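You operate a simulated robot arm through the tools that you are given. There is no shell and no other tool. Be economical: measure what you need, move in short steps, check, and stop when the job is done.

You are at the controls of a simulated robot arm. One attempt, no reset.

Task
Scoop peas to about the yellow cup's line, fit the cup in its cell and shut the lunch box.
Fine: scoop back; the catch stays open.

It is judged by the outcome, as a careful person would: the job done as asked, and still so three seconds after it is handed in. It fails if anything else is knocked over, pushed out of place, dropped, spilled or broken.

Robot
A 6-joint arm with a two-finger parallel gripper, fixed in place. Base frame: the origin is at the foot of the arm, x ahead of it, y to its left, z up; the work surface is at about z = 92. Readings come in cm, rad, newtons and seconds.
With the tool pointing down near the work surface it reaches from about 24 to 66 cm from the base axis. Its first joint turns from -1.152 to 1.152 rad. Payload 2.9 kg.
The TCP is the grasp point between the finger pads, 3 cm short of the fingertips. In the tool frame z runs along the fingers and y along their closing line. Largest opening 11 cm; finger width 2, thickness 1; the body of the gripper, 4.8 by 11.2 cm, starts 5.5 cm behind the TCP.
Orientation is told as [roll, pitch, yaw] about the base's x, y, z axes, in that order, counted from this pose: with the fingers straight down and closing along the base's y, the tool's x points along the base's -x, its y along +y and its z along -z.

Tools
- The arm moves only by the tool apply_moves. Its argument "increments" is a list of rows, each a list of 7 numbers: the shift along the base's x, y, z in cm, then the turn, a rotation vector about the base's x, y, z in degrees, then the gripper command, from -1 (fully open) to 1 (shut), values between in proportion. In form: [[dx, dy, dz, ax, ay, az, grip], ...]. A call has 1 to 10 rows; each row is the pose to reach, as a shift and turn from the pose commanded when the call began. A row lasts 0.2 s, in which the tool goes at most 5 cm and 0.15 rad; a call with a longer step from one row to the next is refused whole, and so is a gripper value outside its range. Where a pose cannot be reached the arm comes as near as it can. A force on the tool above 80 N (or 10 N above the force at the start of the call, whichever is more), or a blocked arm, ends the call early, and 0.2 s more pass. Each finger travels about 10.8 cm/s and halts on what it meets, pressing with about 22 N; the grip force reading is that of the motor and also rises with nothing between the fingers. The clock runs only during rows and for 0.2 s after the last one: add rows that repeat a pose to give the fingers time. It gives the time, the measured TCP pose, the force on the tool (base axes), the opening and the grip force at its end, in the units of the frame above (readings bear some noise).
- Cameras (640 x 400 px; columns grow to the right, rows downward): "scene" is fixed at [10.13, 44.56, 138.91]; the picture's right is [-0.60, -0.80, 0.00], its down [-0.42, 0.32, -0.85] and it looks along [0.68, -0.51, -0.53] (base axes); focal length 214 px, centre (320, 200). "wrist" rides on the gripper at [-3.6, 0, -5.7] in the tool frame; the picture's right is [0.00, -1.00, 0.00], its down [0.97, 0.00, -0.24] and it looks along [0.24, 0.00, 0.97] (tool axes); focal length 218 px, centre (320, 200). There is no depth. A picture from a camera that has moved, and an enlarged one, comes with that camera's place and axes in the base frame and with its lens. The place of the scene camera against the robot may be out by one fixed shift of up to 1.2 cm in any direction.
- get_image(camera): a new picture of that camera. The clock stands still meanwhile.
- close_up(camera, box): a new picture of the part [left, top, right, bottom] of that camera's present view, enlarged. The clock stands still meanwhile.
- sign_off(): hands the job in; it is judged then, once.

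Go step by step. Nothing tells you positions but the pictures and the camera data: compare them with the known pose of the tool, close in by small moves and look again before you grip or let go. The budget is 120 turns and 84 pictures, counting those below and the enlarged ones. Unless the task says otherwise, let go and move clear before handing in, and close with one line.

The tools are called by a JSON object that holds its "method" and its "body". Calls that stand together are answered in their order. apply_moves: Moves the arm, as the interface text tells. Its arguments: {"type":"object","properties":{"increments":{"type":"array","items":{"type":"array","items":{"type":"number"}}}},"required":["increments"]} The other tools are called the same way: get_image (camera) takes a picture; close_up (camera, box) takes an enlarged picture of a part of a camera's view; sign_off () hands the job in.

At the start:

```text
t: 0.0
tcp_pos: [37.54, 7.44, 131.13]
ee_rot: [-0.001, 0.0, 0.0]
contact_force: [0.4, 0.4, 0.4]
width: 11.0
grasp_force: 0.0
```

scene: 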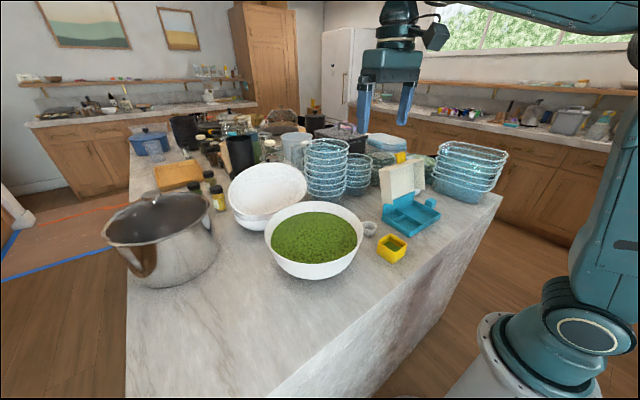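
wrist: 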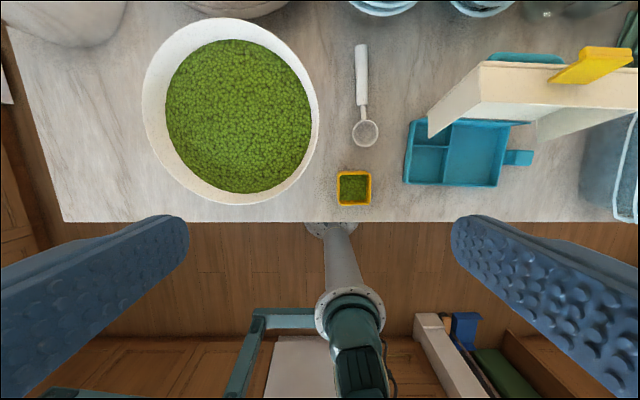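

I see the bowl of peas, the small yellow cup, the scoop with its handle pointing away from the base, and the open lunch box with its lid up. I'll enlarge these to measure them before moving.

{"method": "close_up", "body": {"camera": "wrist", "box": [310, 30, 550, 220]}}

{"method": "close_up", "body": {"camera": "scene", "box": [340, 140, 460, 275]}}

{"method": "close_up", "body": {"camera": "wrist", "box": [130, 0, 400, 220]}}

```text
2.11 times, centred on (430, 125) of wrist
camera zoom: at [41.06, 7.5, 136.82], right [0.0, -1.0, 0.0], down [-0.97, 0.0, 0.24], along [-0.24, 0.0, -0.97], focal length 460 px, centre (88, 358)
```

zoom: 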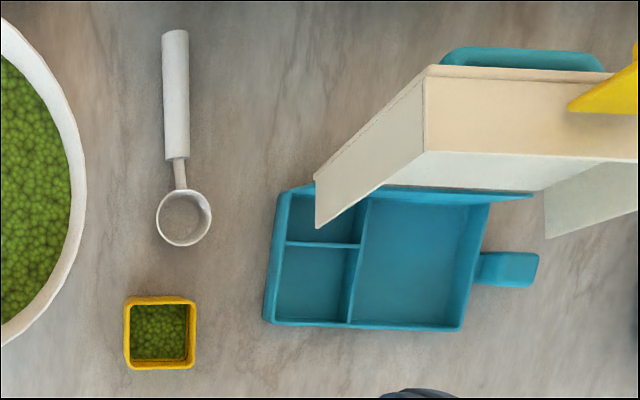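

```text
2.96 times, centred on (400, 208) of scene
camera zoom: at [10.13, 44.56, 138.91], right [-0.6, -0.8, 0.0], down [-0.42, 0.32, -0.85], along [0.68, -0.51, -0.53], focal length 636 px, centre (83, 178)
```

zoom: 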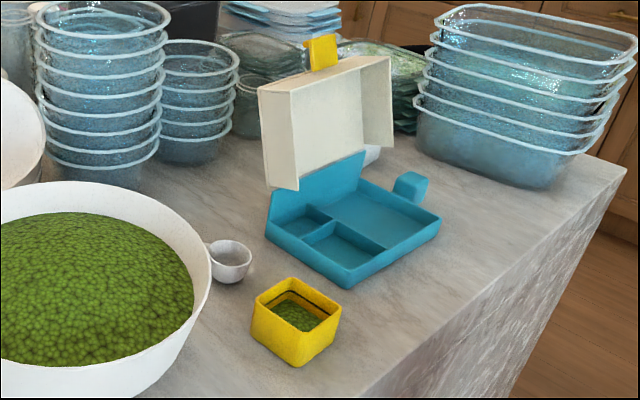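

```text
1.82 times, centred on (265, 110) of wrist
camera zoom: at [41.06, 7.5, 136.82], right [0.0, -1.0, 0.0], down [-0.97, 0.0, 0.24], along [-0.24, 0.0, -0.97], focal length 397 px, centre (420, 364)
```

zoom: 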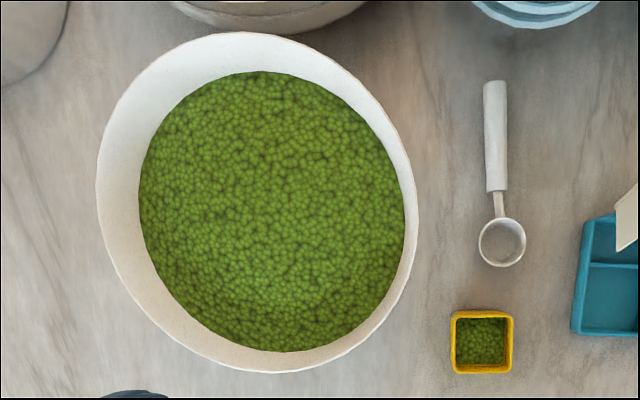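

I take the cup to be near (33, 1), the scoop handle along x from about (48, 0) to (58, 0), the peas bowl centred near (46, 21), and the square cell near (37, -12). I'm moving above the scoop handle with the gripper partly closed.

{"method": "apply_moves", "body": {"increments": [[2, -1, -3, 0, 0, 0, -0.1], [4, -2, -6, 0, 0, 0, -0.1], [6, -3, -9, 0, 0, 0, -0.1], [8, -4, -12, 0, 0, 0, -0.1], [10, -5, -15, 0, 0, 0, -0.1], [12, -6, -18, 0, 0, 0, -0.1], [14, -7, -21, 0, 0, 0, -0.1], [15.7, -7.4, -23, 0, 0, 0, -0.1], [15.7, -7.4, -23, 0, 0, 0, -0.1]]}}

{"method": "get_image", "body": {"camera": "wrist"}}

{"method": "get_image", "body": {"camera": "scene"}}

```text
t: 2.0
tcp_pos: [53.21, 0.18, 108.12]
ee_rot: [-0.002, -0.001, 0.0]
contact_force: [0.7, 0.2, 0.8]
width: 6.04
grasp_force: 0.0
```

```text
78 pictures are left
camera wrist: at [56.77, 0.09, 113.8], right [0.0, -1.0, 0.0], down [-0.97, 0.0, 0.24], along [-0.24, 0.0, -0.97], focal length 218 px, centre (320, 200)
```

wrist: 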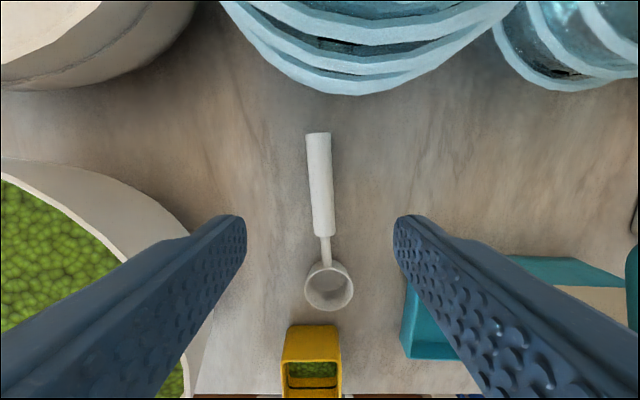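

```text
77 pictures are left
```

scene: 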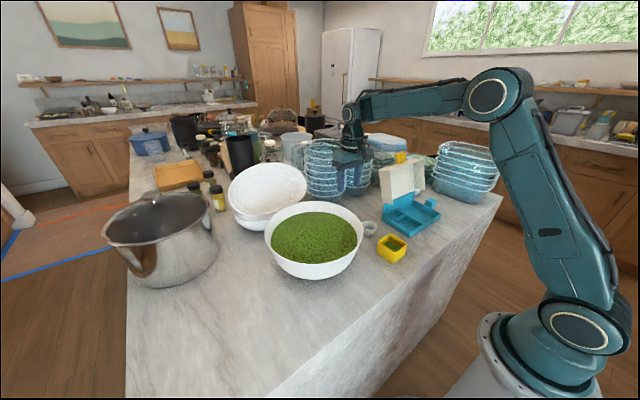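

The handle runs from about (57.9, 0.3) to (48.0, -0.3), turned roughly 3.5° from x. I'm descending onto its middle.

{"method": "apply_moves", "body": {"increments": [[0, -0.1, -3, 0, 0, 3.5, -0.1], [0, -0.1, -6, 0, 0, 3.5, -0.1], [0, -0.1, -9, 0, 0, 3.5, -0.1], [0, -0.1, -11, 0, 0, 3.5, -0.1], [0, -0.1, -12.2, 0, 0, 3.5, -0.1], [0, -0.1, -12.2, 0, 0, 3.5, -0.1]]}}

{"method": "get_image", "body": {"camera": "wrist"}}

{"method": "close_up", "body": {"camera": "scene", "box": [300, 120, 440, 270]}}

```text
t: 3.4
tcp_pos: [53.19, 0.06, 95.82]
ee_rot: [-0.003, -0.002, 0.061]
contact_force: [0.5, -1.1, -0.8]
width: 6.05
grasp_force: 0.1
```

```text
76 pictures are left
camera wrist: at [56.71, 0.24, 101.58], right [0.06, -1.0, 0.0], down [-0.97, -0.06, 0.24], along [-0.24, -0.02, -0.97], focal length 218 px, centre (320, 200)
```

wrist: 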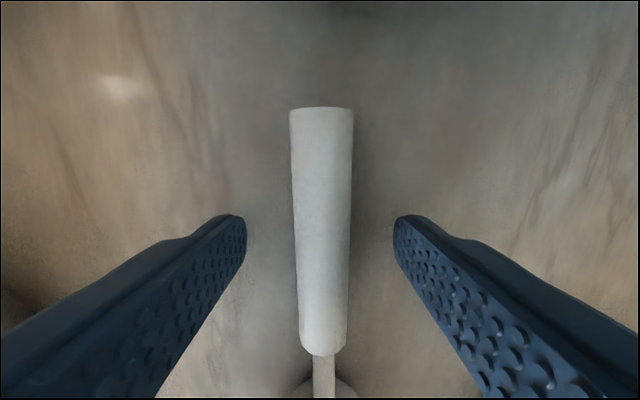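

```text
2.67 times, centred on (370, 195) of scene
camera zoom: at [10.14, 44.56, 138.91], right [-0.6, -0.8, 0.0], down [-0.42, 0.32, -0.85], along [0.68, -0.51, -0.53], focal length 572 px, centre (187, 213)
```

zoom: 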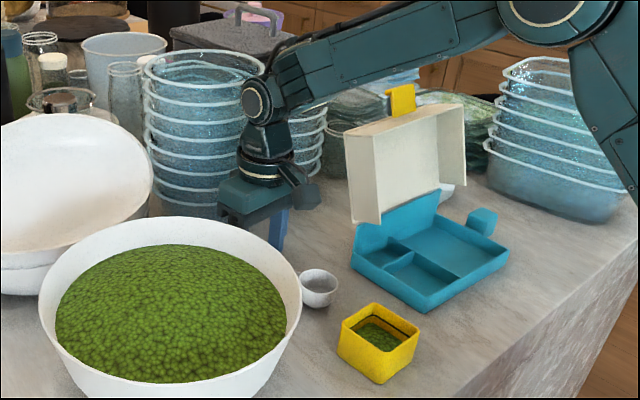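

Fingers straddle the handle and are aligned with it. I'm closing on it, then lifting slightly.

{"method": "apply_moves", "body": {"increments": [[0, 0, 0, 0, 0, 0, 1], [0, 0, 0, 0, 0, 0, 1], [0, 0, 0, 0, 0, 0, 1], [0, 0, 0.5, 0, 0, 0, 1], [0, 0, 2, 0, 0, 0, 1], [0, 0, 4, 0, 0, 0, 1], [0, 0, 7, 0, 0, 0, 1], [0, 0, 11, 0, 0, 0, 1], [0, 0, 14, 0, 0, 0, 1]]}}

{"method": "get_image", "body": {"camera": "wrist"}}

{"method": "close_up", "body": {"camera": "scene", "box": [250, 80, 450, 270]}}

```text
t: 5.4
tcp_pos: [53.14, 0.08, 109.87]
ee_rot: [-0.002, 0.0, 0.061]
contact_force: [0.0, 0.3, -1.2]
width: 2.54
grasp_force: 21.8
```

```text
74 pictures are left
camera wrist: at [56.71, 0.31, 115.65], right [0.06, -1.0, 0.0], down [-0.97, -0.06, 0.24], along [-0.24, -0.02, -0.97], focal length 218 px, centre (320, 200)
```

wrist: 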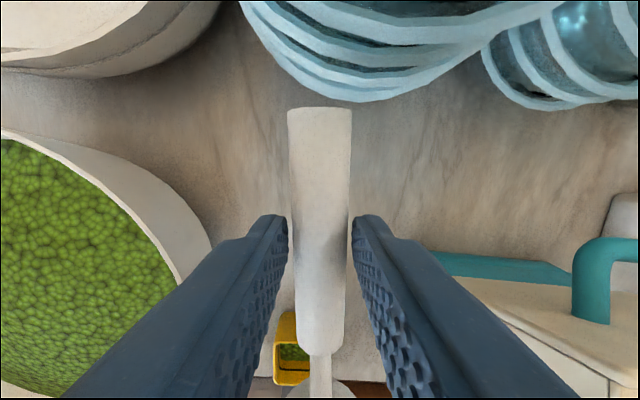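

```text
2.11 times, centred on (350, 175) of scene
camera zoom: at [10.13, 44.56, 138.91], right [-0.6, -0.8, 0.0], down [-0.42, 0.32, -0.85], along [0.68, -0.51, -0.53], focal length 452 px, centre (257, 253)
```

zoom: 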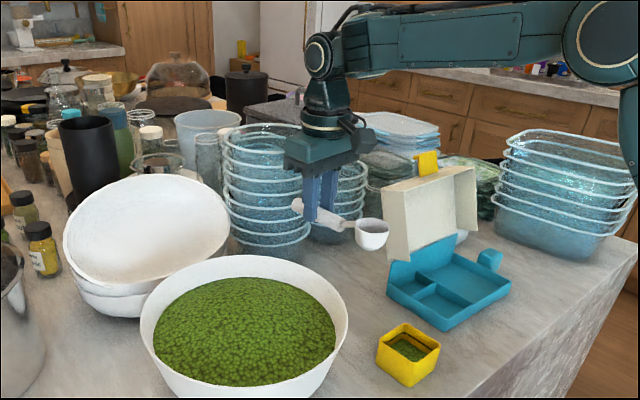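

The scoop is held firmly, with its bowl about 10 cm from the TCP. Since the white bowls stand behind the peas bowl, I'll turn the scoop to point along +y and go in from the clear side.

{"method": "apply_moves", "body": {"increments": [[-0.5, 0.5, 2, 0, 0, -8.5, 1], [-1, 1, 4, 0, 0, -17, 1], [-1.8, 2, 5, 0, 0, -25.5, 1], [-2.6, 3, 5, 0, 0, -34, 1], [-3.4, 4, 5, 0, 0, -42.5, 1], [-4.2, 5, 5, 0, 0, -51, 1], [-5, 6, 5, 0, 0, -59.5, 1], [-5.8, 7, 5, 0, 0, -68, 1], [-6.6, 8, 5, 0, 0, -76.5, 1], [-7.1, 8, 5, 0, 0, -85, 1]]}}

{"method": "apply_moves", "body": {"increments": [[0, 0, 0, 0, 0, -8.5, 1], [0, 0, 0, 0, 0, -8.5, 1]]}}

{"method": "get_image", "body": {"camera": "wrist"}}

{"method": "get_image", "body": {"camera": "scene"}}

```text
t: 7.6
tcp_pos: [46.06, 8.09, 114.94]
ee_rot: [-0.003, 0.0, -1.424]
contact_force: [-1.0, 0.5, 0.6]
width: 2.57
grasp_force: 22.1
```

```text
t: 8.2
tcp_pos: [46.11, 7.96, 114.91]
ee_rot: [-0.002, 0.001, -1.574]
contact_force: [0.6, 0.5, -0.9]
width: 2.56
grasp_force: 22.0
```

```text
72 pictures are left
camera wrist: at [46.06, 4.41, 120.6], right [-1.0, 0.0, 0.0], down [0.0, 0.97, 0.24], along [0.0, 0.24, -0.97], focal length 218 px, centre (320, 200)
```

wrist: 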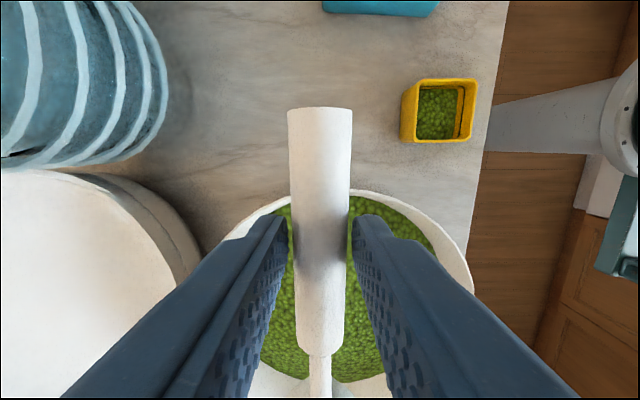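

```text
71 pictures are left
```

scene: 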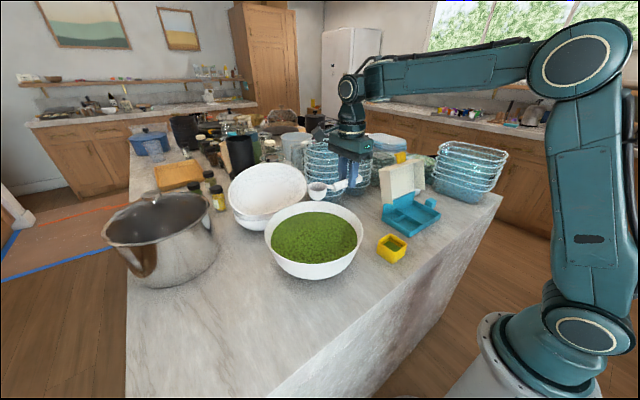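

The scoop now points along +y over the near side of the bowl. I'll tip it about 35° down while still above the peas, and check.

{"method": "apply_moves", "body": {"increments": [[-0.3, 0, 0, -7, 0, 0, 1], [-0.6, 0, 0, -14, 0, 0, 1], [-0.8, 0, 0, -21, 0, 0, 1], [-0.8, 0, 0, -28, 0, 0, 1], [-0.8, 0, -1, -35, 0, 0, 1], [-0.8, 0, -1, -35, 0, 0, 1]]}}

{"method": "get_image", "body": {"camera": "wrist"}}

{"method": "close_up", "body": {"camera": "scene", "box": [250, 120, 410, 290]}}

{"method": "close_up", "body": {"camera": "scene", "box": [360, 220, 424, 270]}}

```text
t: 9.6
tcp_pos: [44.2, 6.71, 111.5]
ee_rot: [0.001, -0.611, -1.57]
contact_force: [0.2, 0.8, -0.8]
width: 2.57
grasp_force: 21.9
out of reach, approached as far as the arm can: row 4, 5, 6
```

```text
70 pictures are left
camera wrist: at [44.02, 7.03, 118.3], right [-1.0, 0.0, 0.0], down [0.0, 0.93, -0.36], along [0.0, -0.36, -0.93], focal length 218 px, centre (320, 200)
```

wrist: 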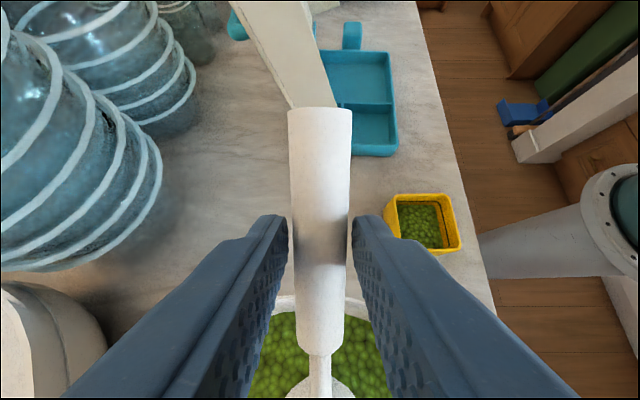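

```text
2.35 times, centred on (330, 205) of scene
camera zoom: at [10.13, 44.57, 138.91], right [-0.6, -0.8, 0.0], down [-0.42, 0.32, -0.85], along [0.68, -0.51, -0.53], focal length 505 px, centre (296, 188)
```

zoom: 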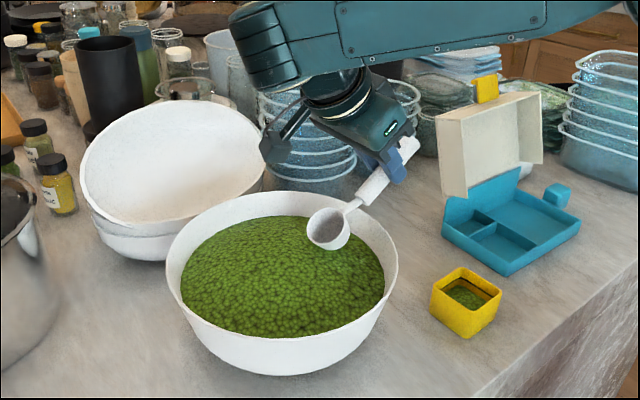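

```text
8.00 times, centred on (392, 245) of scene
camera zoom: at [10.13, 44.57, 138.91], right [-0.6, -0.8, 0.0], down [-0.42, 0.32, -0.85], along [0.68, -0.51, -0.53], focal length 1716 px, centre (-256, -160)
```

zoom: 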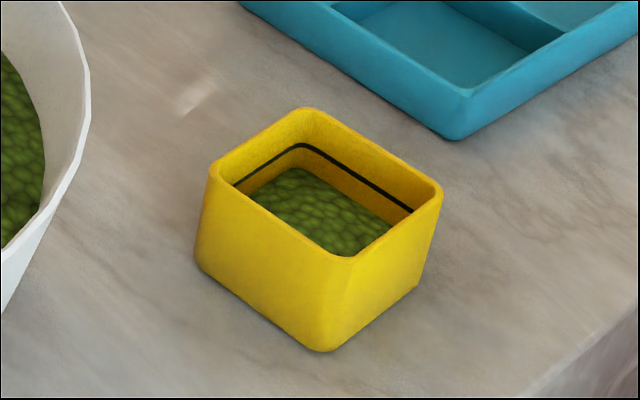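

The scoop clears the bowl but the arm reached a limit with this sideways lean. Before loading it, I'll level out and test, with the scoop empty, pouring over the cup while leaning outward, the original heading.

{"method": "apply_moves", "body": {"increments": [[0, 0, 0.5, 7, 0, 0, 1], [0, 0, 1, 14, 0, 0, 1], [0, 0, 2, 21, 0, 0, 1], [0, 0, 3, 28, 0, 0, 1], [0, 0, 4, 35, 0, 0, 1], [0, 0, 4, 35, 0, 0, 1]]}}

{"method": "apply_moves", "body": {"increments": [[0, -1, 1, 0, 0, 8.5, 1], [0, -2, 2, 0, 0, 17, 1], [0, -3, 3, 0, 0, 25.5, 1], [0, -4, 3, 0, 0, 34, 1], [0, -5, 3, 0, 0, 42.5, 1], [0, -6, 3, 0, 0, 51, 1], [0, -7, 3, 0, 0, 59.5, 1], [0, -7, 3, 0, 0, 68, 1], [0, -7, 3, 0, 0, 76.5, 1], [0, -7, 3, 0, 0, 85, 1]]}}

{"method": "apply_moves", "body": {"increments": [[0, 0, 0, 0, 0, 5, 1], [0, 0, 0, 0, 0, 5, 1]]}}

```text
t: 11.0
tcp_pos: [43.93, 6.63, 115.6]
ee_rot: [-0.002, -0.001, -1.574]
contact_force: [0.5, -0.3, 0.9]
width: 2.57
grasp_force: 21.8
```

```text
t: 13.2
tcp_pos: [44.07, -0.27, 118.59]
ee_rot: [-0.001, -0.003, -0.087]
contact_force: [0.7, -0.4, -0.7]
width: 2.58
grasp_force: 21.8
```

```text
t: 13.8
tcp_pos: [44.04, -0.37, 118.61]
ee_rot: [-0.002, 0.0, 0.003]
contact_force: [-0.1, 0.4, -0.3]
width: 2.55
grasp_force: 22.0
```

Level and back to heading along -x. Now I'm testing the outward pour tilt, empty, over the cup.

{"method": "apply_moves", "body": {"increments": [[-0.5, 0.2, 0, 0, -8, 0, 1], [-1, 0.4, 0, 0, -16, 0, 1], [-1.5, 0.6, 0, 0, -24, 0, 1], [-2, 0.8, 0, 0, -32, 0, 1], [-2.5, 1, 0, 0, -40, 0, 1], [-3, 1.2, 0, 0, -48, 0, 1], [-3.5, 1.4, 0, 0, -56, 0, 1], [-4.5, 1.4, 0, 0, -64, 0, 1], [-5.5, 1.4, 0, 0, -72, 0, 1], [-6.5, 1.4, 0, 0, -80, 0, 1]]}}

{"method": "get_image", "body": {"camera": "scene"}}

```text
t: 16.0
tcp_pos: [38.75, 1.18, 119.72]
ee_rot: [-0.003, -1.398, -0.001]
contact_force: [0.4, -0.7, -0.2]
width: 2.57
grasp_force: 21.6
out of reach, approached as far as the arm can: row 10
```

```text
67 pictures are left
```

scene: 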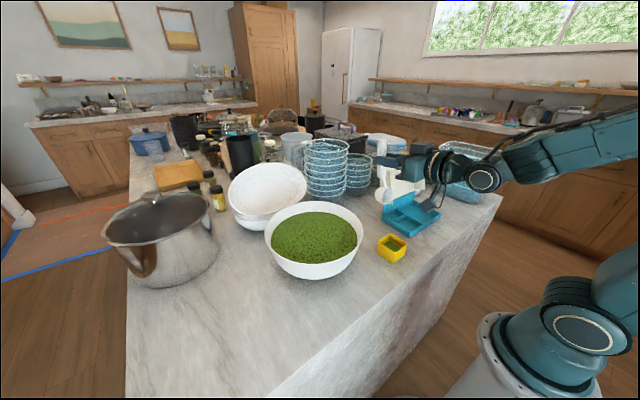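

The tilt to about 80° works near x = 38.7. I'll test going lower and closer, as the real pour over the cup would need.

{"method": "apply_moves", "body": {"increments": [[0, 0, -2, 0, 5, 0, 1], [-0.5, 0, -4, 0, 5, 0, 1], [-1, 0, -6, 0, 5, 0, 1], [-2, 0, -7, 0, 5, 0, 1], [-3, 0, -7, 0, 5, 0, 1]]}}

{"method": "close_up", "body": {"camera": "scene", "box": [340, 120, 500, 270]}}

{"method": "get_image", "body": {"camera": "wrist"}}

```text
t: 17.2
tcp_pos: [40.39, 1.41, 115.46]
ee_rot: [0.001, -1.308, -0.002]
contact_force: [-0.1, 0.7, 0.2]
width: 2.57
grasp_force: 21.8
out of reach, approached as far as the arm can: row 2, 3, 4, 5
```

```text
2.67 times, centred on (420, 195) of scene
camera zoom: at [10.14, 44.56, 138.91], right [-0.6, -0.8, 0.0], down [-0.42, 0.32, -0.85], along [0.68, -0.51, -0.53], focal length 572 px, centre (53, 213)
```

zoom: 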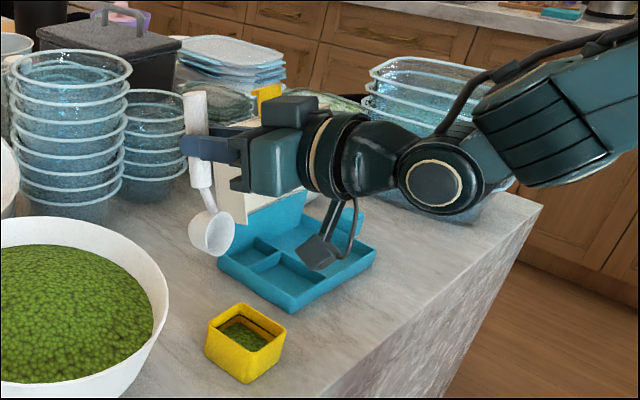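

```text
65 pictures are left
camera wrist: at [35.78, 1.27, 120.41], right [0.0, -1.0, 0.0], down [-0.48, 0.0, -0.88], along [0.88, 0.0, -0.48], focal length 218 px, centre (320, 200)
```

wrist: 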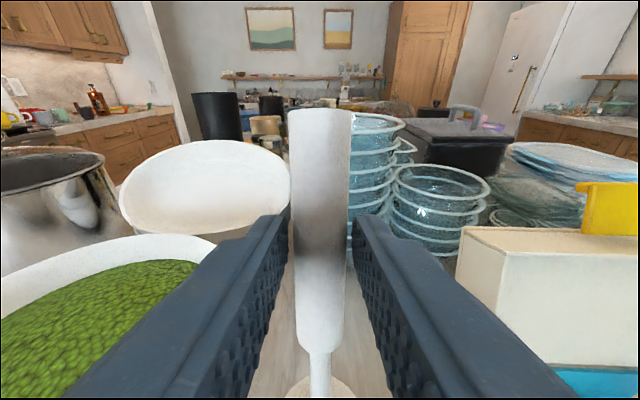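

Pouring that low only reaches at about x = 44 or more, so I'll put the scoop down, shift the cup out to about (45, 4), and pour there. First I level the scoop and bring it back over its place, slightly to the right.

{"method": "apply_moves", "body": {"increments": [[1, 0, 1, 0, 7.5, 0, 1], [2, 0, 2, 0, 15, 0, 1], [3, 0, 3, 0, 22.5, 0, 1], [4, -0.5, 3, 0, 30, 0, 1], [5, -1, 3, 0, 37.5, 0, 1], [6, -1.5, 3, 0, 45, 0, 1], [8, -2, 3, 0, 52.5, 0, 1], [10, -2.5, 3, 0, 60, 0, 1], [12, -3, 3, 0, 67.5, 0, 1], [13, -3.8, 3, 0, 75, 0, 1]]}}

{"method": "get_image", "body": {"camera": "wrist"}}

```text
t: 19.4
tcp_pos: [53.57, -2.62, 118.42]
ee_rot: [0.0, 0.003, 0.0]
contact_force: [-0.5, 0.2, -0.1]
width: 2.57
grasp_force: 22.0
```

```text
64 pictures are left
camera wrist: at [57.07, -2.61, 124.07], right [0.0, -1.0, 0.0], down [-0.97, 0.0, 0.24], along [-0.24, 0.0, -0.97], focal length 218 px, centre (320, 200)
```

wrist: 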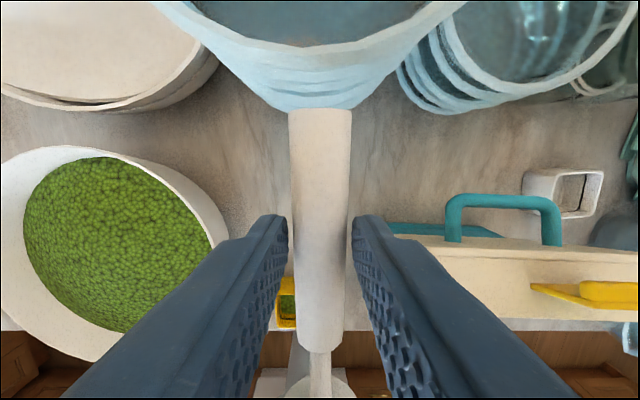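

There is about 2 cm between the hand and the lid here. I'm lowering the scoop straight down to the counter.

{"method": "apply_moves", "body": {"increments": [[0, 0, -4, 0, 0, 0, 1], [0, 0, -8, 0, 0, 0, 1], [0, 0, -12, 0, 0, 0, 1], [0, 0, -16, 0, 0, 0, 1], [0, 0, -19, 0, 0, 0, 1], [0, 0, -21, 0, 0, 0, 1], [0, 0, -22, 0, 0, 0, 1], [0, 0, -22.5, 0, 0, 0, 1], [0, 0, -22.5, 0, 0, 0, 1]]}}

{"method": "close_up", "body": {"camera": "scene", "box": [300, 120, 440, 270]}}

```text
t: 21.4
tcp_pos: [53.42, -2.52, 95.92]
ee_rot: [-0.002, 0.0, -0.001]
contact_force: [-2.0, 0.9, 7.4]
width: 2.58
grasp_force: 22.1
```

```text
2.67 times, centred on (370, 195) of scene
camera zoom: at [10.12, 44.56, 138.91], right [-0.6, -0.8, 0.0], down [-0.42, 0.32, -0.85], along [0.68, -0.51, -0.53], focal length 572 px, centre (187, 213)
```

zoom: 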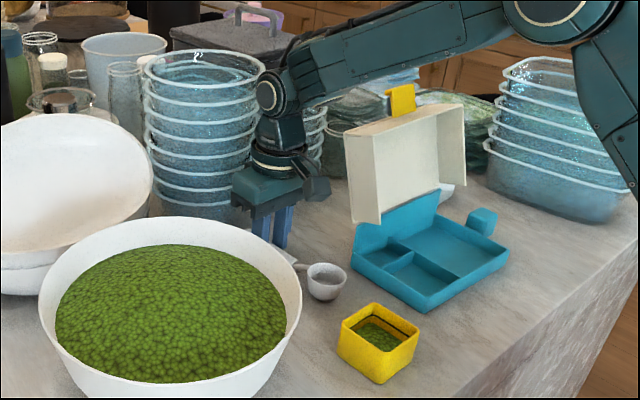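

The scoop rests on the counter. I'm releasing it and rising.

{"method": "apply_moves", "body": {"increments": [[0, 0, 0, 0, 0, 0, 0.3], [0, 0, 0, 0, 0, 0, -0.1], [0, 0, 0, 0, 0, 0, -0.1], [0, 0, 3, 0, 0, 0, -0.1], [0, 0, 7, 0, 0, 0, -0.1], [0, 0, 11, 0, 0, 0, -0.1], [0, 0, 15, 0, 0, 0, -0.1], [0, 0, 19, 0, 0, 0, -0.1]]}}

{"method": "apply_moves", "body": {"increments": [[-2, 0.5, 0, 0, 0, 8.5, -0.1], [-4, 1, 0, 0, 0, 17, -0.3], [-6, 1.5, 0, 0, 0, 25.5, -0.5], [-8, 2, 0, 0, 0, 34, -0.7], [-10, 2.5, 0, 0, 0, 42.5, -0.9], [-12, 3, 0, 0, 0, 51, -0.9], [-14, 3.5, 0, 0, 0, 59.5, -0.9], [-16, 3.6, 0, 0, 0, 68, -0.9], [-18, 3.6, 0, 0, 0, 76.5, -0.9], [-20, 3.6, 0, 0, 0, 85, -0.9]]}}

{"method": "get_image", "body": {"camera": "wrist"}}

{"method": "get_image", "body": {"camera": "scene"}}

```text
t: 23.2
tcp_pos: [53.53, -2.68, 115.06]
ee_rot: [-0.001, 0.0, 0.001]
contact_force: [0.2, 0.5, -0.4]
width: 6.05
grasp_force: 0.0
```

```text
t: 25.4
tcp_pos: [33.44, 1.07, 114.94]
ee_rot: [-0.002, 0.0, 1.489]
contact_force: [0.3, -0.3, -0.3]
width: 10.44
grasp_force: 0.0
```

```text
62 pictures are left
camera wrist: at [33.72, 4.6, 120.69], right [1.0, -0.08, 0.0], down [-0.08, -0.97, 0.24], along [-0.02, -0.24, -0.97], focal length 218 px, centre (320, 200)
```

wrist: 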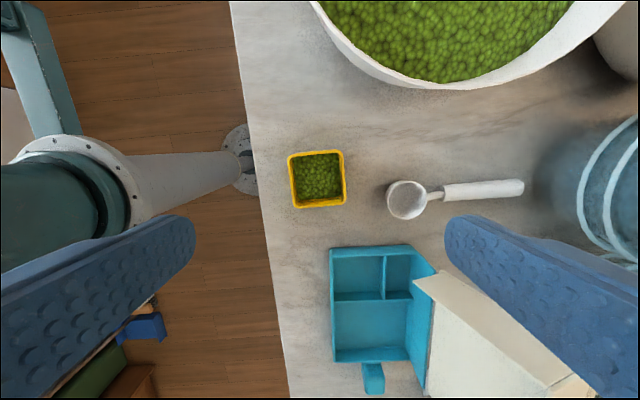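

```text
61 pictures are left
```

scene: 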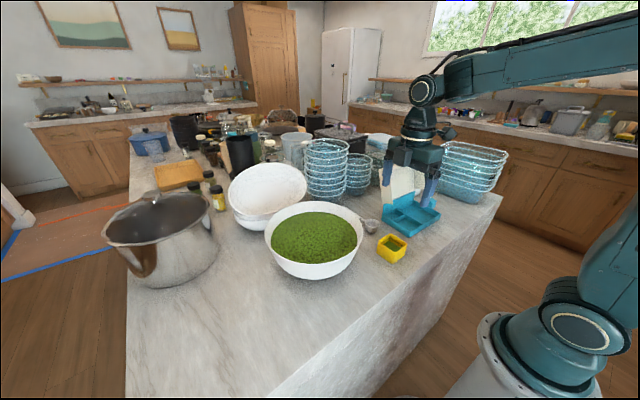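

The cup is square to the axes, about 6.1 cm wide, centred near (33.15, 1.0), with its rim near z = 96.2; the line is about 1 cm above the peas. I'm lowering to grip its top part across x.

{"method": "apply_moves", "body": {"increments": [[-0.29, -0.05, -4, 0, 0, 4.8, -0.8], [-0.29, -0.05, -8, 0, 0, 4.8, -0.7], [-0.29, -0.05, -11, 0, 0, 4.8, -0.6], [-0.29, -0.05, -13, 0, 0, 4.8, -0.6], [-0.29, -0.05, -13, 0, 0, 4.8, -0.6]]}}

{"method": "get_image", "body": {"camera": "wrist"}}

{"method": "close_up", "body": {"camera": "scene", "box": [350, 180, 446, 270]}}

```text
t: 26.6
tcp_pos: [33.15, 0.83, 102.11]
ee_rot: [-0.001, -0.001, 1.567]
contact_force: [-0.4, -0.7, 0.5]
width: 8.82
grasp_force: 0.1
```

```text
60 pictures are left
camera wrist: at [33.18, 4.45, 107.62], right [1.0, 0.0, 0.0], down [0.0, -0.97, 0.24], along [0.0, -0.24, -0.97], focal length 218 px, centre (320, 200)
```

wrist: 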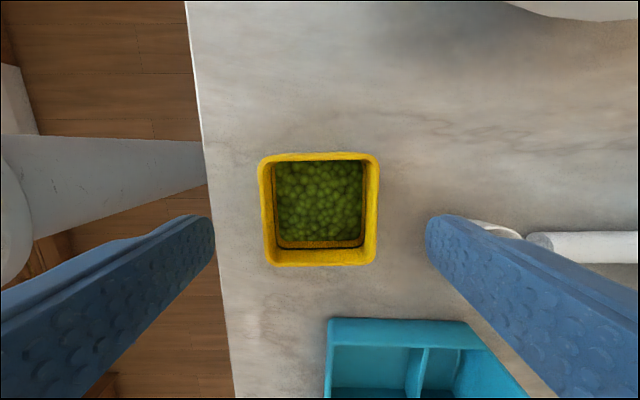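

```text
4.44 times, centred on (398, 225) of scene
camera zoom: at [10.14, 44.56, 138.91], right [-0.6, -0.8, 0.0], down [-0.42, 0.32, -0.85], along [0.68, -0.51, -0.53], focal length 953 px, centre (-27, 89)
```

zoom: 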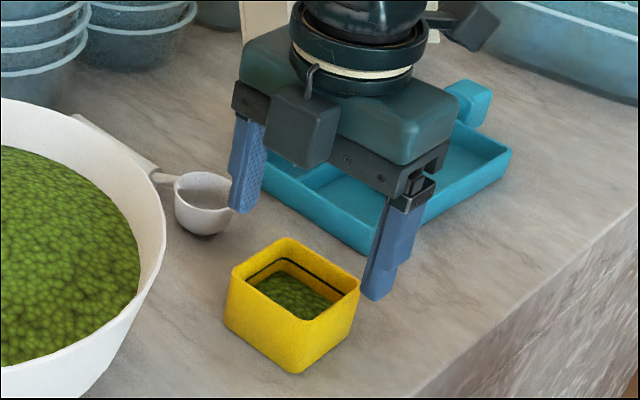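

TCP is centred over the cup. I'm lowering to grip its upper edge and closing.

{"method": "apply_moves", "body": {"increments": [[0, 0, -2, 0, 0, 0, -0.6], [0, 0, -4.5, 0, 0, 0, -0.6], [0, 0, -4.5, 0, 0, 0, -0.2], [0, 0, -4.5, 0, 0, 0, 0.3], [0, 0, -4.5, 0, 0, 0, 1], [0, 0, -4.5, 0, 0, 0, 1], [0, 0, -4.5, 0, 0, 0, 1]]}}

{"method": "get_image", "body": {"camera": "wrist"}}

{"method": "close_up", "body": {"camera": "scene", "box": [350, 180, 446, 270]}}

```text
t: 28.2
tcp_pos: [33.19, 0.9, 97.46]
ee_rot: [-0.002, -0.002, 1.566]
contact_force: [0.3, -0.5, 0.2]
width: 6.11
grasp_force: 21.8
```

```text
58 pictures are left
camera wrist: at [33.19, 4.51, 103.17], right [1.0, 0.0, 0.0], down [0.0, -0.97, 0.24], along [0.0, -0.24, -0.97], focal length 218 px, centre (320, 200)
```

wrist: 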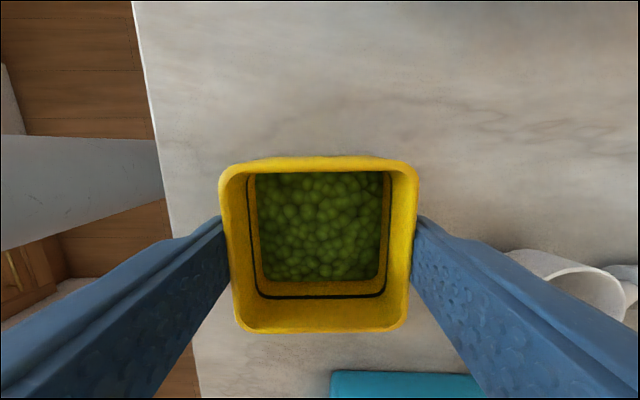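

```text
4.44 times, centred on (398, 225) of scene
camera zoom: at [10.14, 44.56, 138.91], right [-0.6, -0.8, 0.0], down [-0.42, 0.32, -0.85], along [0.68, -0.51, -0.53], focal length 953 px, centre (-27, 89)
```

zoom: 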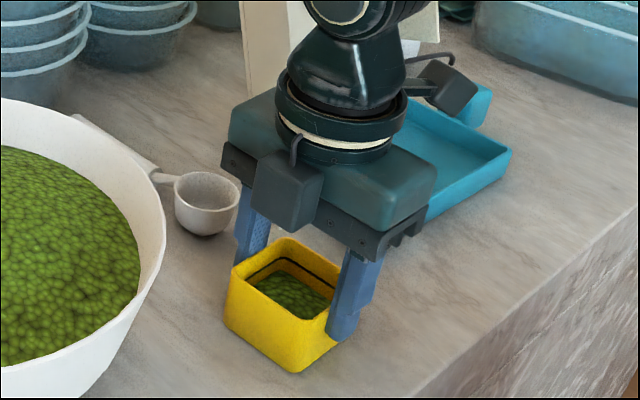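

Cup gripped (6.1 cm). I'm lifting it and turning half round while travelling, so that the hand's camera side faces away from the peas bowl when I set it down.

{"method": "apply_moves", "body": {"increments": [[0, 0, 1, 0, 0, 0, 1], [0, 0, 3, 0, 0, 0, 1], [0, 0, 5.5, 0, 0, 0, 1], [0, 0, 8, 0, 0, -8.4, 1], [0.5, 0, 9, 0, 0, -16.8, 1], [1, 0, 9, 0, 0, -25.2, 1], [1.5, 0, 9, 0, 0, -33.6, 1], [2, 0, 9, 0, 0, -42, 1], [3, 0, 9, 0, 0, -50.4, 1], [4, 0, 9, 0, 0, -58.8, 1]]}}

{"method": "apply_moves", "body": {"increments": [[0.5, 0, 0, 0, 0, -8.4, 1], [1, 0, 0, 0, 0, -16.8, 1], [1.5, 0, 0, 0, 0, -25.2, 1], [2, 0, 0, 0, 0, -33.6, 1], [2.5, 0, 0, 0, 0, -42, 1], [3, 0, 0, 0, 0, -50.4, 1], [3.5, 0, 0, 0, 0, -58.8, 1], [4, 0, 0, 0, 0, -67.2, 1], [4.5, 0, 0, 0, 0, -75.6, 1], [5, 0, 0, 0, 0, -84, 1]]}}

{"method": "apply_moves", "body": {"increments": [[0.5, 0.5, 0, 0, 0, -8.4, 1], [1, 1, 0, 0, 0, -16.8, 1], [1.5, 2, 0, 0, 0, -25.2, 1], [2, 2.5, 0, 0, 0, -33.6, 1], [2.8, 3.4, 0, 0, 0, -37.2, 1], [2.8, 3.4, 0, 0, 0, -37.2, 1]]}}

{"method": "get_image", "body": {"camera": "wrist"}}

{"method": "close_up", "body": {"camera": "scene", "box": [300, 140, 440, 270]}}

```text
t: 30.4
tcp_pos: [37.17, 0.95, 106.48]
ee_rot: [-0.002, 0.0, 0.537]
contact_force: [-0.4, 0.2, 0.2]
width: 6.12
grasp_force: 21.9
```

```text
t: 32.6
tcp_pos: [42.25, 0.91, 106.46]
ee_rot: [-0.001, 0.001, -0.929]
contact_force: [-0.1, -0.1, -0.8]
width: 6.1
grasp_force: 22.6
```

```text
t: 34.0
tcp_pos: [44.96, 4.34, 106.43]
ee_rot: [-0.004, 0.001, -1.576]
contact_force: [0.7, 0.2, -0.4]
width: 6.09
grasp_force: 22.1
```

```text
56 pictures are left
camera wrist: at [44.96, 0.78, 112.18], right [-1.0, 0.01, 0.0], down [0.01, 0.97, 0.24], along [0.0, 0.24, -0.97], focal length 218 px, centre (320, 200)
```

wrist: 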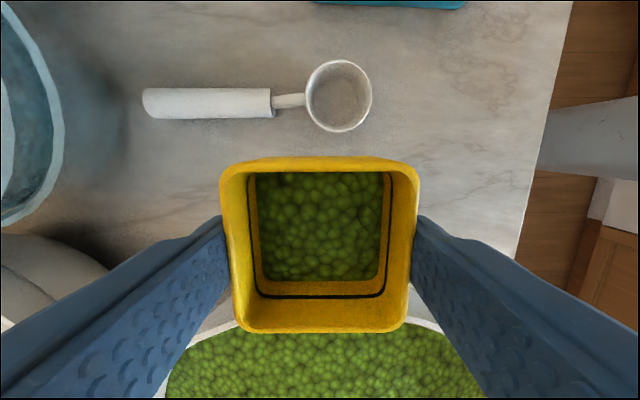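

```text
3.08 times, centred on (370, 205) of scene
camera zoom: at [10.14, 44.56, 138.91], right [-0.6, -0.8, 0.0], down [-0.42, 0.32, -0.85], along [0.68, -0.51, -0.53], focal length 660 px, centre (166, 185)
```

zoom: 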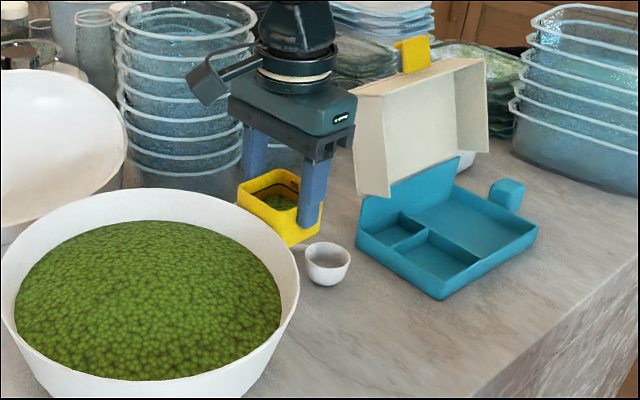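

The cup is over (45, 4.3) with about 1.6 cm to the scoop and clear of the peas bowl. I'm setting it down and releasing.

{"method": "apply_moves", "body": {"increments": [[0, 0, -3, 0, 0, 0, 1], [0, 0, -6, 0, 0, 0, 1], [0, 0, -7.8, 0, 0, 0, 1], [0, 0, -8.6, 0, 0, 0, 1], [0, 0, -8.9, 0, 0, 0, 1], [0, 0, -8.9, 0, 0, 0, 1]]}}

{"method": "close_up", "body": {"camera": "scene", "box": [300, 140, 440, 270]}}

```text
t: 35.4
tcp_pos: [44.9, 4.37, 97.54]
ee_rot: [-0.001, -0.001, -1.574]
contact_force: [0.2, -0.8, -0.5]
width: 6.12
grasp_force: 22.2
```

```text
3.08 times, centred on (370, 205) of scene
camera zoom: at [10.14, 44.56, 138.91], right [-0.6, -0.8, 0.0], down [-0.42, 0.32, -0.85], along [0.68, -0.51, -0.53], focal length 660 px, centre (166, 185)
```

zoom: 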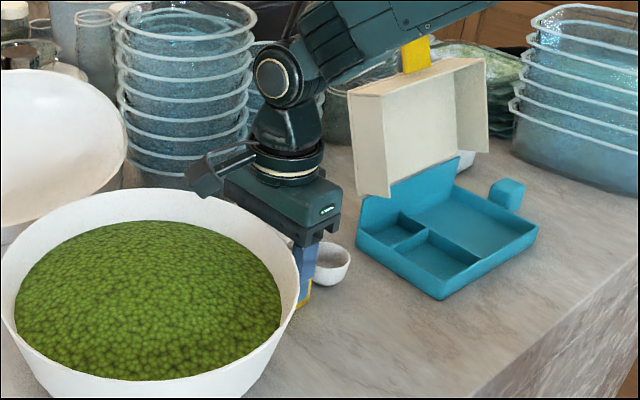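

Set on the counter; I'm releasing the cup, rising, and turning back toward the scoop.

{"method": "apply_moves", "body": {"increments": [[0, 0, -0.1, 0, 0, 0, 0.4], [0, 0, -0.1, 0, 0, 0, -0.3], [0, 0, -0.1, 0, 0, 0, -0.5], [0, 0, 0, 0, 0, 0, -0.5], [0, 0, 3, 0, 0, 0, -0.5], [0, 0, 7, 0, 0, 0, -0.5], [0, 0, 11, 0, 0, 0, -0.3], [0, 0, 15, 0, 0, 0, -0.1], [0, 0, 18, 0, 0, 0, -0.1]]}}

{"method": "apply_moves", "body": {"increments": [[0.8, -0.7, 0, 0, 0, 8.5, -0.1], [1.6, -1.4, 0, 0, 0, 17, -0.1], [2.4, -2.1, 0, 0, 0, 25.5, -0.1], [3.2, -2.8, 0, 0, 0, 34, -0.1], [4, -3.5, 0, 0, 0, 42.5, -0.1], [4.8, -4.2, 0, 0, 0, 51, -0.1], [5.6, -4.9, 0, 0, 0, 59.5, -0.1], [6.4, -5.6, 0, 0, 0, 68, -0.1], [7.2, -6.3, 0, 0, 0, 76.5, -0.1], [8.5, -6.9, 0, 0, 0, 85, -0.1]]}}

{"method": "apply_moves", "body": {"increments": [[0, 0, -3, 0, 0, 5.1, -0.1], [0, 0, -6, 0, 0, 5.1, -0.1], [0, 0, -6, 0, 0, 5.1, -0.1]]}}

{"method": "get_image", "body": {"camera": "wrist"}}

{"method": "close_up", "body": {"camera": "scene", "box": [250, 140, 440, 290]}}

```text
t: 37.4
tcp_pos: [44.98, 4.36, 115.67]
ee_rot: [-0.001, -0.004, -1.575]
contact_force: [0.7, 0.5, -0.7]
width: 6.06
grasp_force: 0.1
```

```text
t: 39.6
tcp_pos: [53.48, -2.62, 115.66]
ee_rot: [-0.002, 0.002, -0.09]
contact_force: [0.1, -0.1, -0.5]
width: 6.05
grasp_force: 0.1
```

```text
t: 40.4
tcp_pos: [53.5, -2.56, 109.48]
ee_rot: [-0.003, -0.004, 0.0]
contact_force: [0.0, 0.1, 0.7]
width: 6.06
grasp_force: 0.1
```

```text
53 pictures are left
camera wrist: at [57.04, -2.6, 115.27], right [0.0, -1.0, 0.0], down [-0.97, 0.0, 0.24], along [-0.24, 0.0, -0.97], focal length 218 px, centre (320, 200)
```

wrist: 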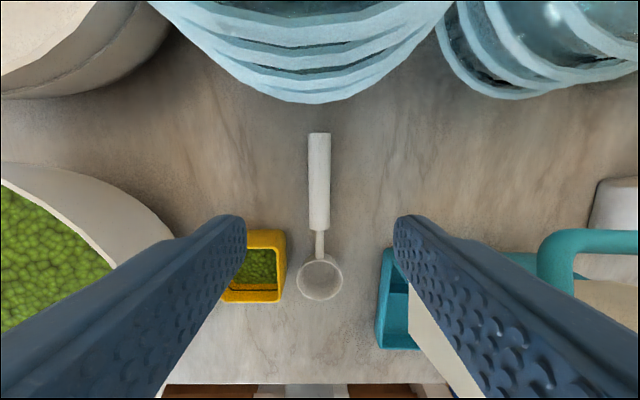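

```text
2.67 times, centred on (345, 215) of scene
camera zoom: at [10.13, 44.56, 138.91], right [-0.6, -0.8, 0.0], down [-0.42, 0.32, -0.85], along [0.68, -0.51, -0.53], focal length 572 px, centre (253, 160)
```

zoom: 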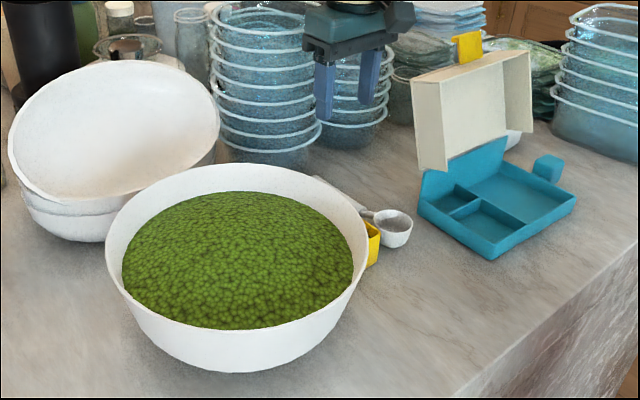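

The scoop handle is aligned under the gripper and the cup stands to its left. I'm going down to grip the scoop again and lifting it clear of the cup.

{"method": "apply_moves", "body": {"increments": [[0, 0, -4, 0, 0, 0, -0.1], [0, 0, -8, 0, 0, 0, -0.1], [0, 0, -12, 0, 0, 0, -0.1], [0, 0, -13.6, 0, 0, 0, -0.1], [0, 0, -13.6, 0, 0, 0, 1], [0, 0, -13.6, 0, 0, 0, 1], [0, 0, -13.6, 0, 0, 0, 1]]}}

{"method": "apply_moves", "body": {"increments": [[0, 0, 1, 0, 0, 0, 1], [0, 0, 5, 0, 0, 0, 1], [0, 0, 9, 0, 0, 0, 1], [0, 0, 13, 0, 0, 0, 1], [0, 0, 17, 0, 0, 0, 1], [0, 0, 20, 0, 0, 0, 1]]}}

{"method": "get_image", "body": {"camera": "wrist"}}

```text
t: 42.0
tcp_pos: [53.48, -2.61, 95.95]
ee_rot: [-0.001, 0.0, -0.001]
contact_force: [-0.4, -0.1, 0.5]
width: 2.6
grasp_force: 21.9
```

```text
t: 43.4
tcp_pos: [53.4, -2.58, 116.09]
ee_rot: [-0.001, 0.0, -0.003]
contact_force: [0.4, 0.1, -0.6]
width: 2.57
grasp_force: 21.8
```

```text
51 pictures are left
camera wrist: at [57.03, -2.58, 121.7], right [0.0, -1.0, 0.0], down [-0.97, 0.0, 0.24], along [-0.24, 0.0, -0.97], focal length 218 px, centre (320, 200)
```

wrist: 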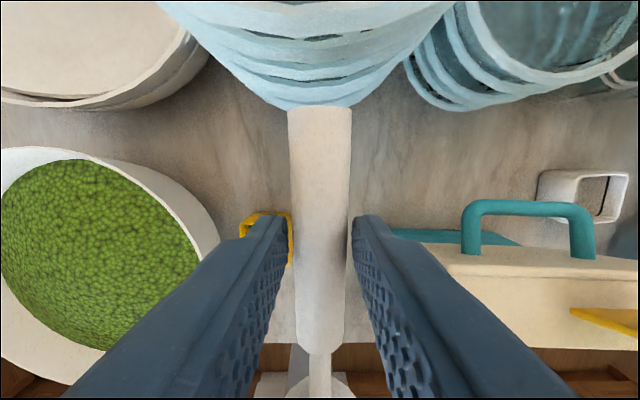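

Scoop in hand. I'll turn it 50° so it points into the peas bowl diagonally, away from the white bowls, and move over the bowl's near side.

{"method": "apply_moves", "body": {"increments": [[-0.1, 2.5, 0, 0, 0, -8.3, 1], [-0.3, 5, 0, 0, 0, -16.6, 1], [-0.5, 7.5, 0, 0, 0, -24.9, 1], [-0.7, 10, 0, 0, 0, -33.2, 1], [-0.9, 12.5, 0, 0, 0, -41.5, 1], [-0.9, 15.2, 0, 0, 0, -50, 1], [-0.9, 15.2, 0, 0, 0, -50, 1]]}}

{"method": "apply_moves", "body": {"increments": [[0, 0, 0, -5.4, -4.5, 0, 1], [0, 0, 0, -10.7, -9, 0, 1], [0, 0, 0, -16.1, -13.5, 0, 1], [0, 0, 0, -21.4, -18, 0, 1], [0, 0, 0, -26.8, -22.5, 0, 1], [0, 0, -2, -26.8, -22.5, 0, 1]]}}

{"method": "get_image", "body": {"camera": "wrist"}}

{"method": "close_up", "body": {"camera": "scene", "box": [240, 140, 390, 290]}}

```text
t: 45.0
tcp_pos: [52.69, 12.62, 115.95]
ee_rot: [-0.002, -0.001, -0.878]
contact_force: [0.6, 0.2, 0.3]
width: 2.59
grasp_force: 21.7
```

```text
t: 46.4
tcp_pos: [52.68, 12.65, 113.8]
ee_rot: [0.001, -0.613, -0.877]
contact_force: [0.2, 0.3, -1.8]
width: 2.58
grasp_force: 22.0
out of reach, approached as far as the arm can: row 1
```

```text
50 pictures are left
camera wrist: at [52.36, 12.93, 120.72], right [-0.77, -0.64, 0.0], down [-0.6, 0.72, -0.36], along [0.23, -0.28, -0.93], focal length 218 px, centre (320, 200)
```

wrist: 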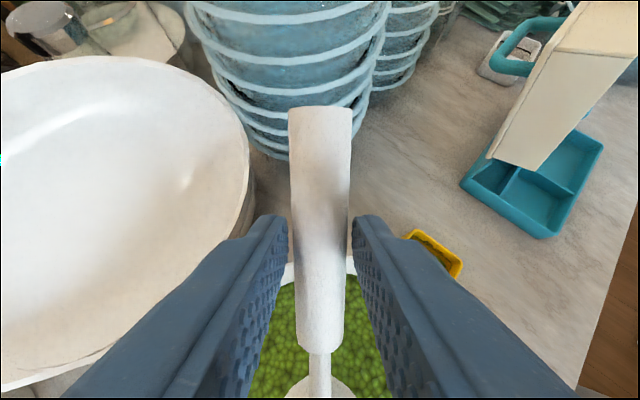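

```text
2.67 times, centred on (315, 215) of scene
camera zoom: at [10.13, 44.57, 138.91], right [-0.6, -0.8, 0.0], down [-0.42, 0.32, -0.85], along [0.68, -0.51, -0.53], focal length 572 px, centre (333, 160)
```

zoom: 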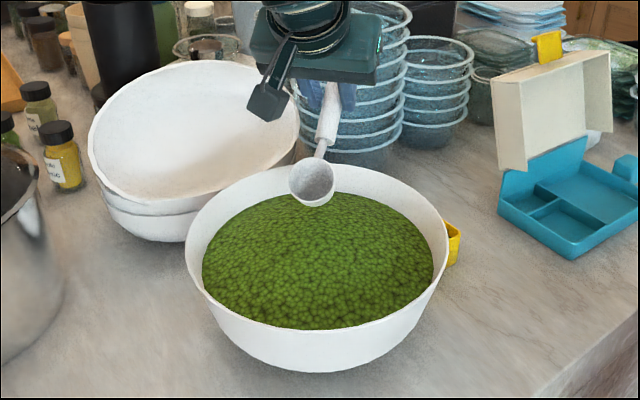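

The scoop is tipped 35° and sits above the peas, clear of all rims. I'm lowering it toward the surface step by step.

{"method": "apply_moves", "body": {"increments": [[0, 0, -1.5, 0, 0, 0, 1], [0, 0, -3, 0, 0, 0, 1], [0, 0, -4.5, 0, 0, 0, 1], [0, 0, -4.5, 0, 0, 0, 1]]}}

{"method": "close_up", "body": {"camera": "scene", "box": [260, 170, 370, 280]}}

```text
t: 47.4
tcp_pos: [52.57, 12.6, 109.38]
ee_rot: [-0.001, -0.611, -0.877]
contact_force: [-1.1, 0.5, 0.2]
width: 2.53
grasp_force: 21.9
```

```text
3.64 times, centred on (315, 225) of scene
camera zoom: at [10.14, 44.56, 138.91], right [-0.6, -0.8, 0.0], down [-0.42, 0.32, -0.85], along [0.68, -0.51, -0.53], focal length 780 px, centre (338, 109)
```

zoom: 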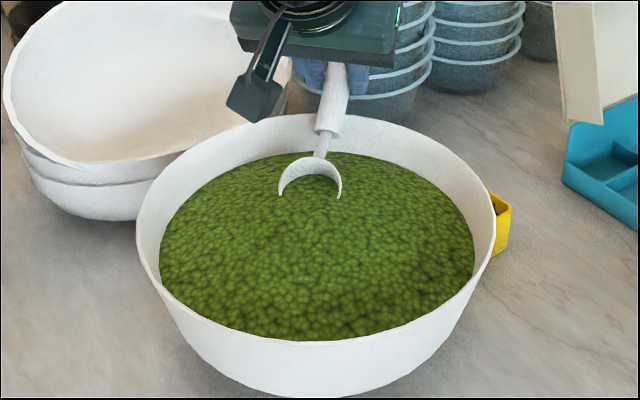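

The lip is already buried in the peas. I'm pushing forward a little, scooping and levelling, then checking before lifting.

{"method": "apply_moves", "body": {"increments": [[-0.51, 0.61, -0.8, 0, 0, 0, 1], [-1.03, 1.23, -0.8, 0, 0, 0, 1], [-1.54, 1.84, -0.9, 0, 0, 0, 1], [-1.54, 1.84, -1.7, 3.8, 3.2, 0, 1], [-1.41, 1.69, -2.5, 7.7, 6.4, 0, 1], [-1.29, 1.53, -3.1, 11.5, 9.6, 0, 1], [-1.29, 1.53, -3.1, 11.5, 9.6, 0, 1]]}}

{"method": "close_up", "body": {"camera": "scene", "box": [260, 170, 370, 280]}}

```text
t: 49.0
tcp_pos: [51.35, 14.14, 106.5]
ee_rot: [0.002, -0.35, -0.876]
contact_force: [-0.3, 2.2, 16.4]
width: 2.58
grasp_force: 21.5
```

```text
3.64 times, centred on (315, 225) of scene
camera zoom: at [10.11, 44.56, 138.91], right [-0.6, -0.8, 0.0], down [-0.42, 0.32, -0.85], along [0.68, -0.51, -0.53], focal length 780 px, centre (338, 109)
```

zoom: 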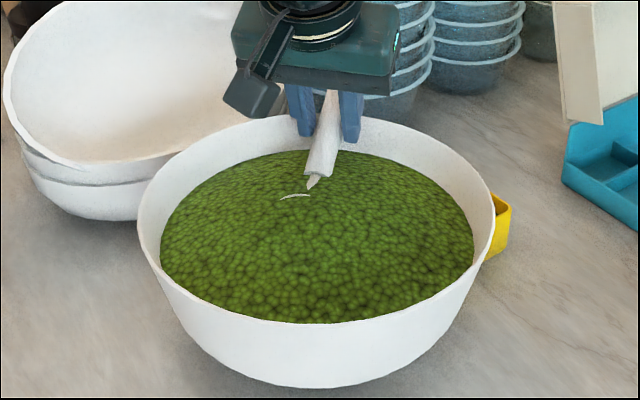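

The load is under the surface, but I read 16 N upward and the bowl's front looks slightly raised. I'm lifting gently straight up at once.

{"method": "apply_moves", "body": {"increments": [[0, 0, 0.4, 0, 0, 0, 1], [0, 0, 0.8, 0, 0, 0, 1], [0, 0, 1.2, 0, 0, 0, 1], [0, 0, 1.6, 0, 0, 0, 1], [0, 0, 2.0, 2, 1.7, 0, 1], [0, 0, 2.4, 4, 3.4, 0, 1]]}}

{"method": "close_up", "body": {"camera": "scene", "box": [260, 170, 370, 280]}}

{"method": "get_image", "body": {"camera": "wrist"}}

```text
t: 50.4
tcp_pos: [51.32, 14.21, 108.86]
ee_rot: [-0.001, -0.258, -0.875]
contact_force: [1.0, 0.1, 0.0]
width: 2.57
grasp_force: 21.9
```

```text
3.64 times, centred on (315, 225) of scene
camera zoom: at [10.13, 44.56, 138.91], right [-0.6, -0.8, 0.0], down [-0.42, 0.32, -0.85], along [0.68, -0.51, -0.53], focal length 780 px, centre (338, 109)
```

zoom: 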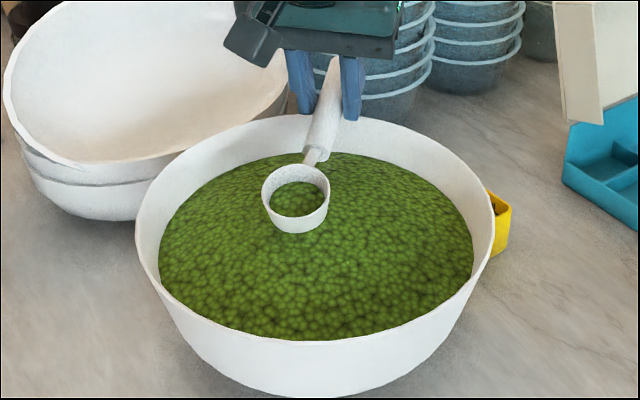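

```text
45 pictures are left
camera wrist: at [52.58, 12.63, 115.21], right [-0.77, -0.64, 0.0], down [-0.64, 0.77, -0.02], along [0.01, -0.01, -1.0], focal length 218 px, centre (320, 200)
```

wrist: 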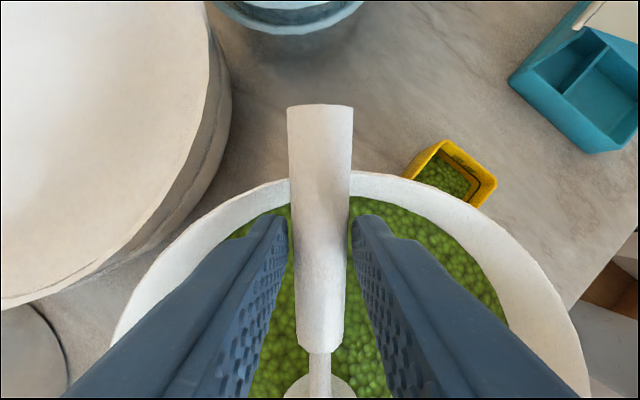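

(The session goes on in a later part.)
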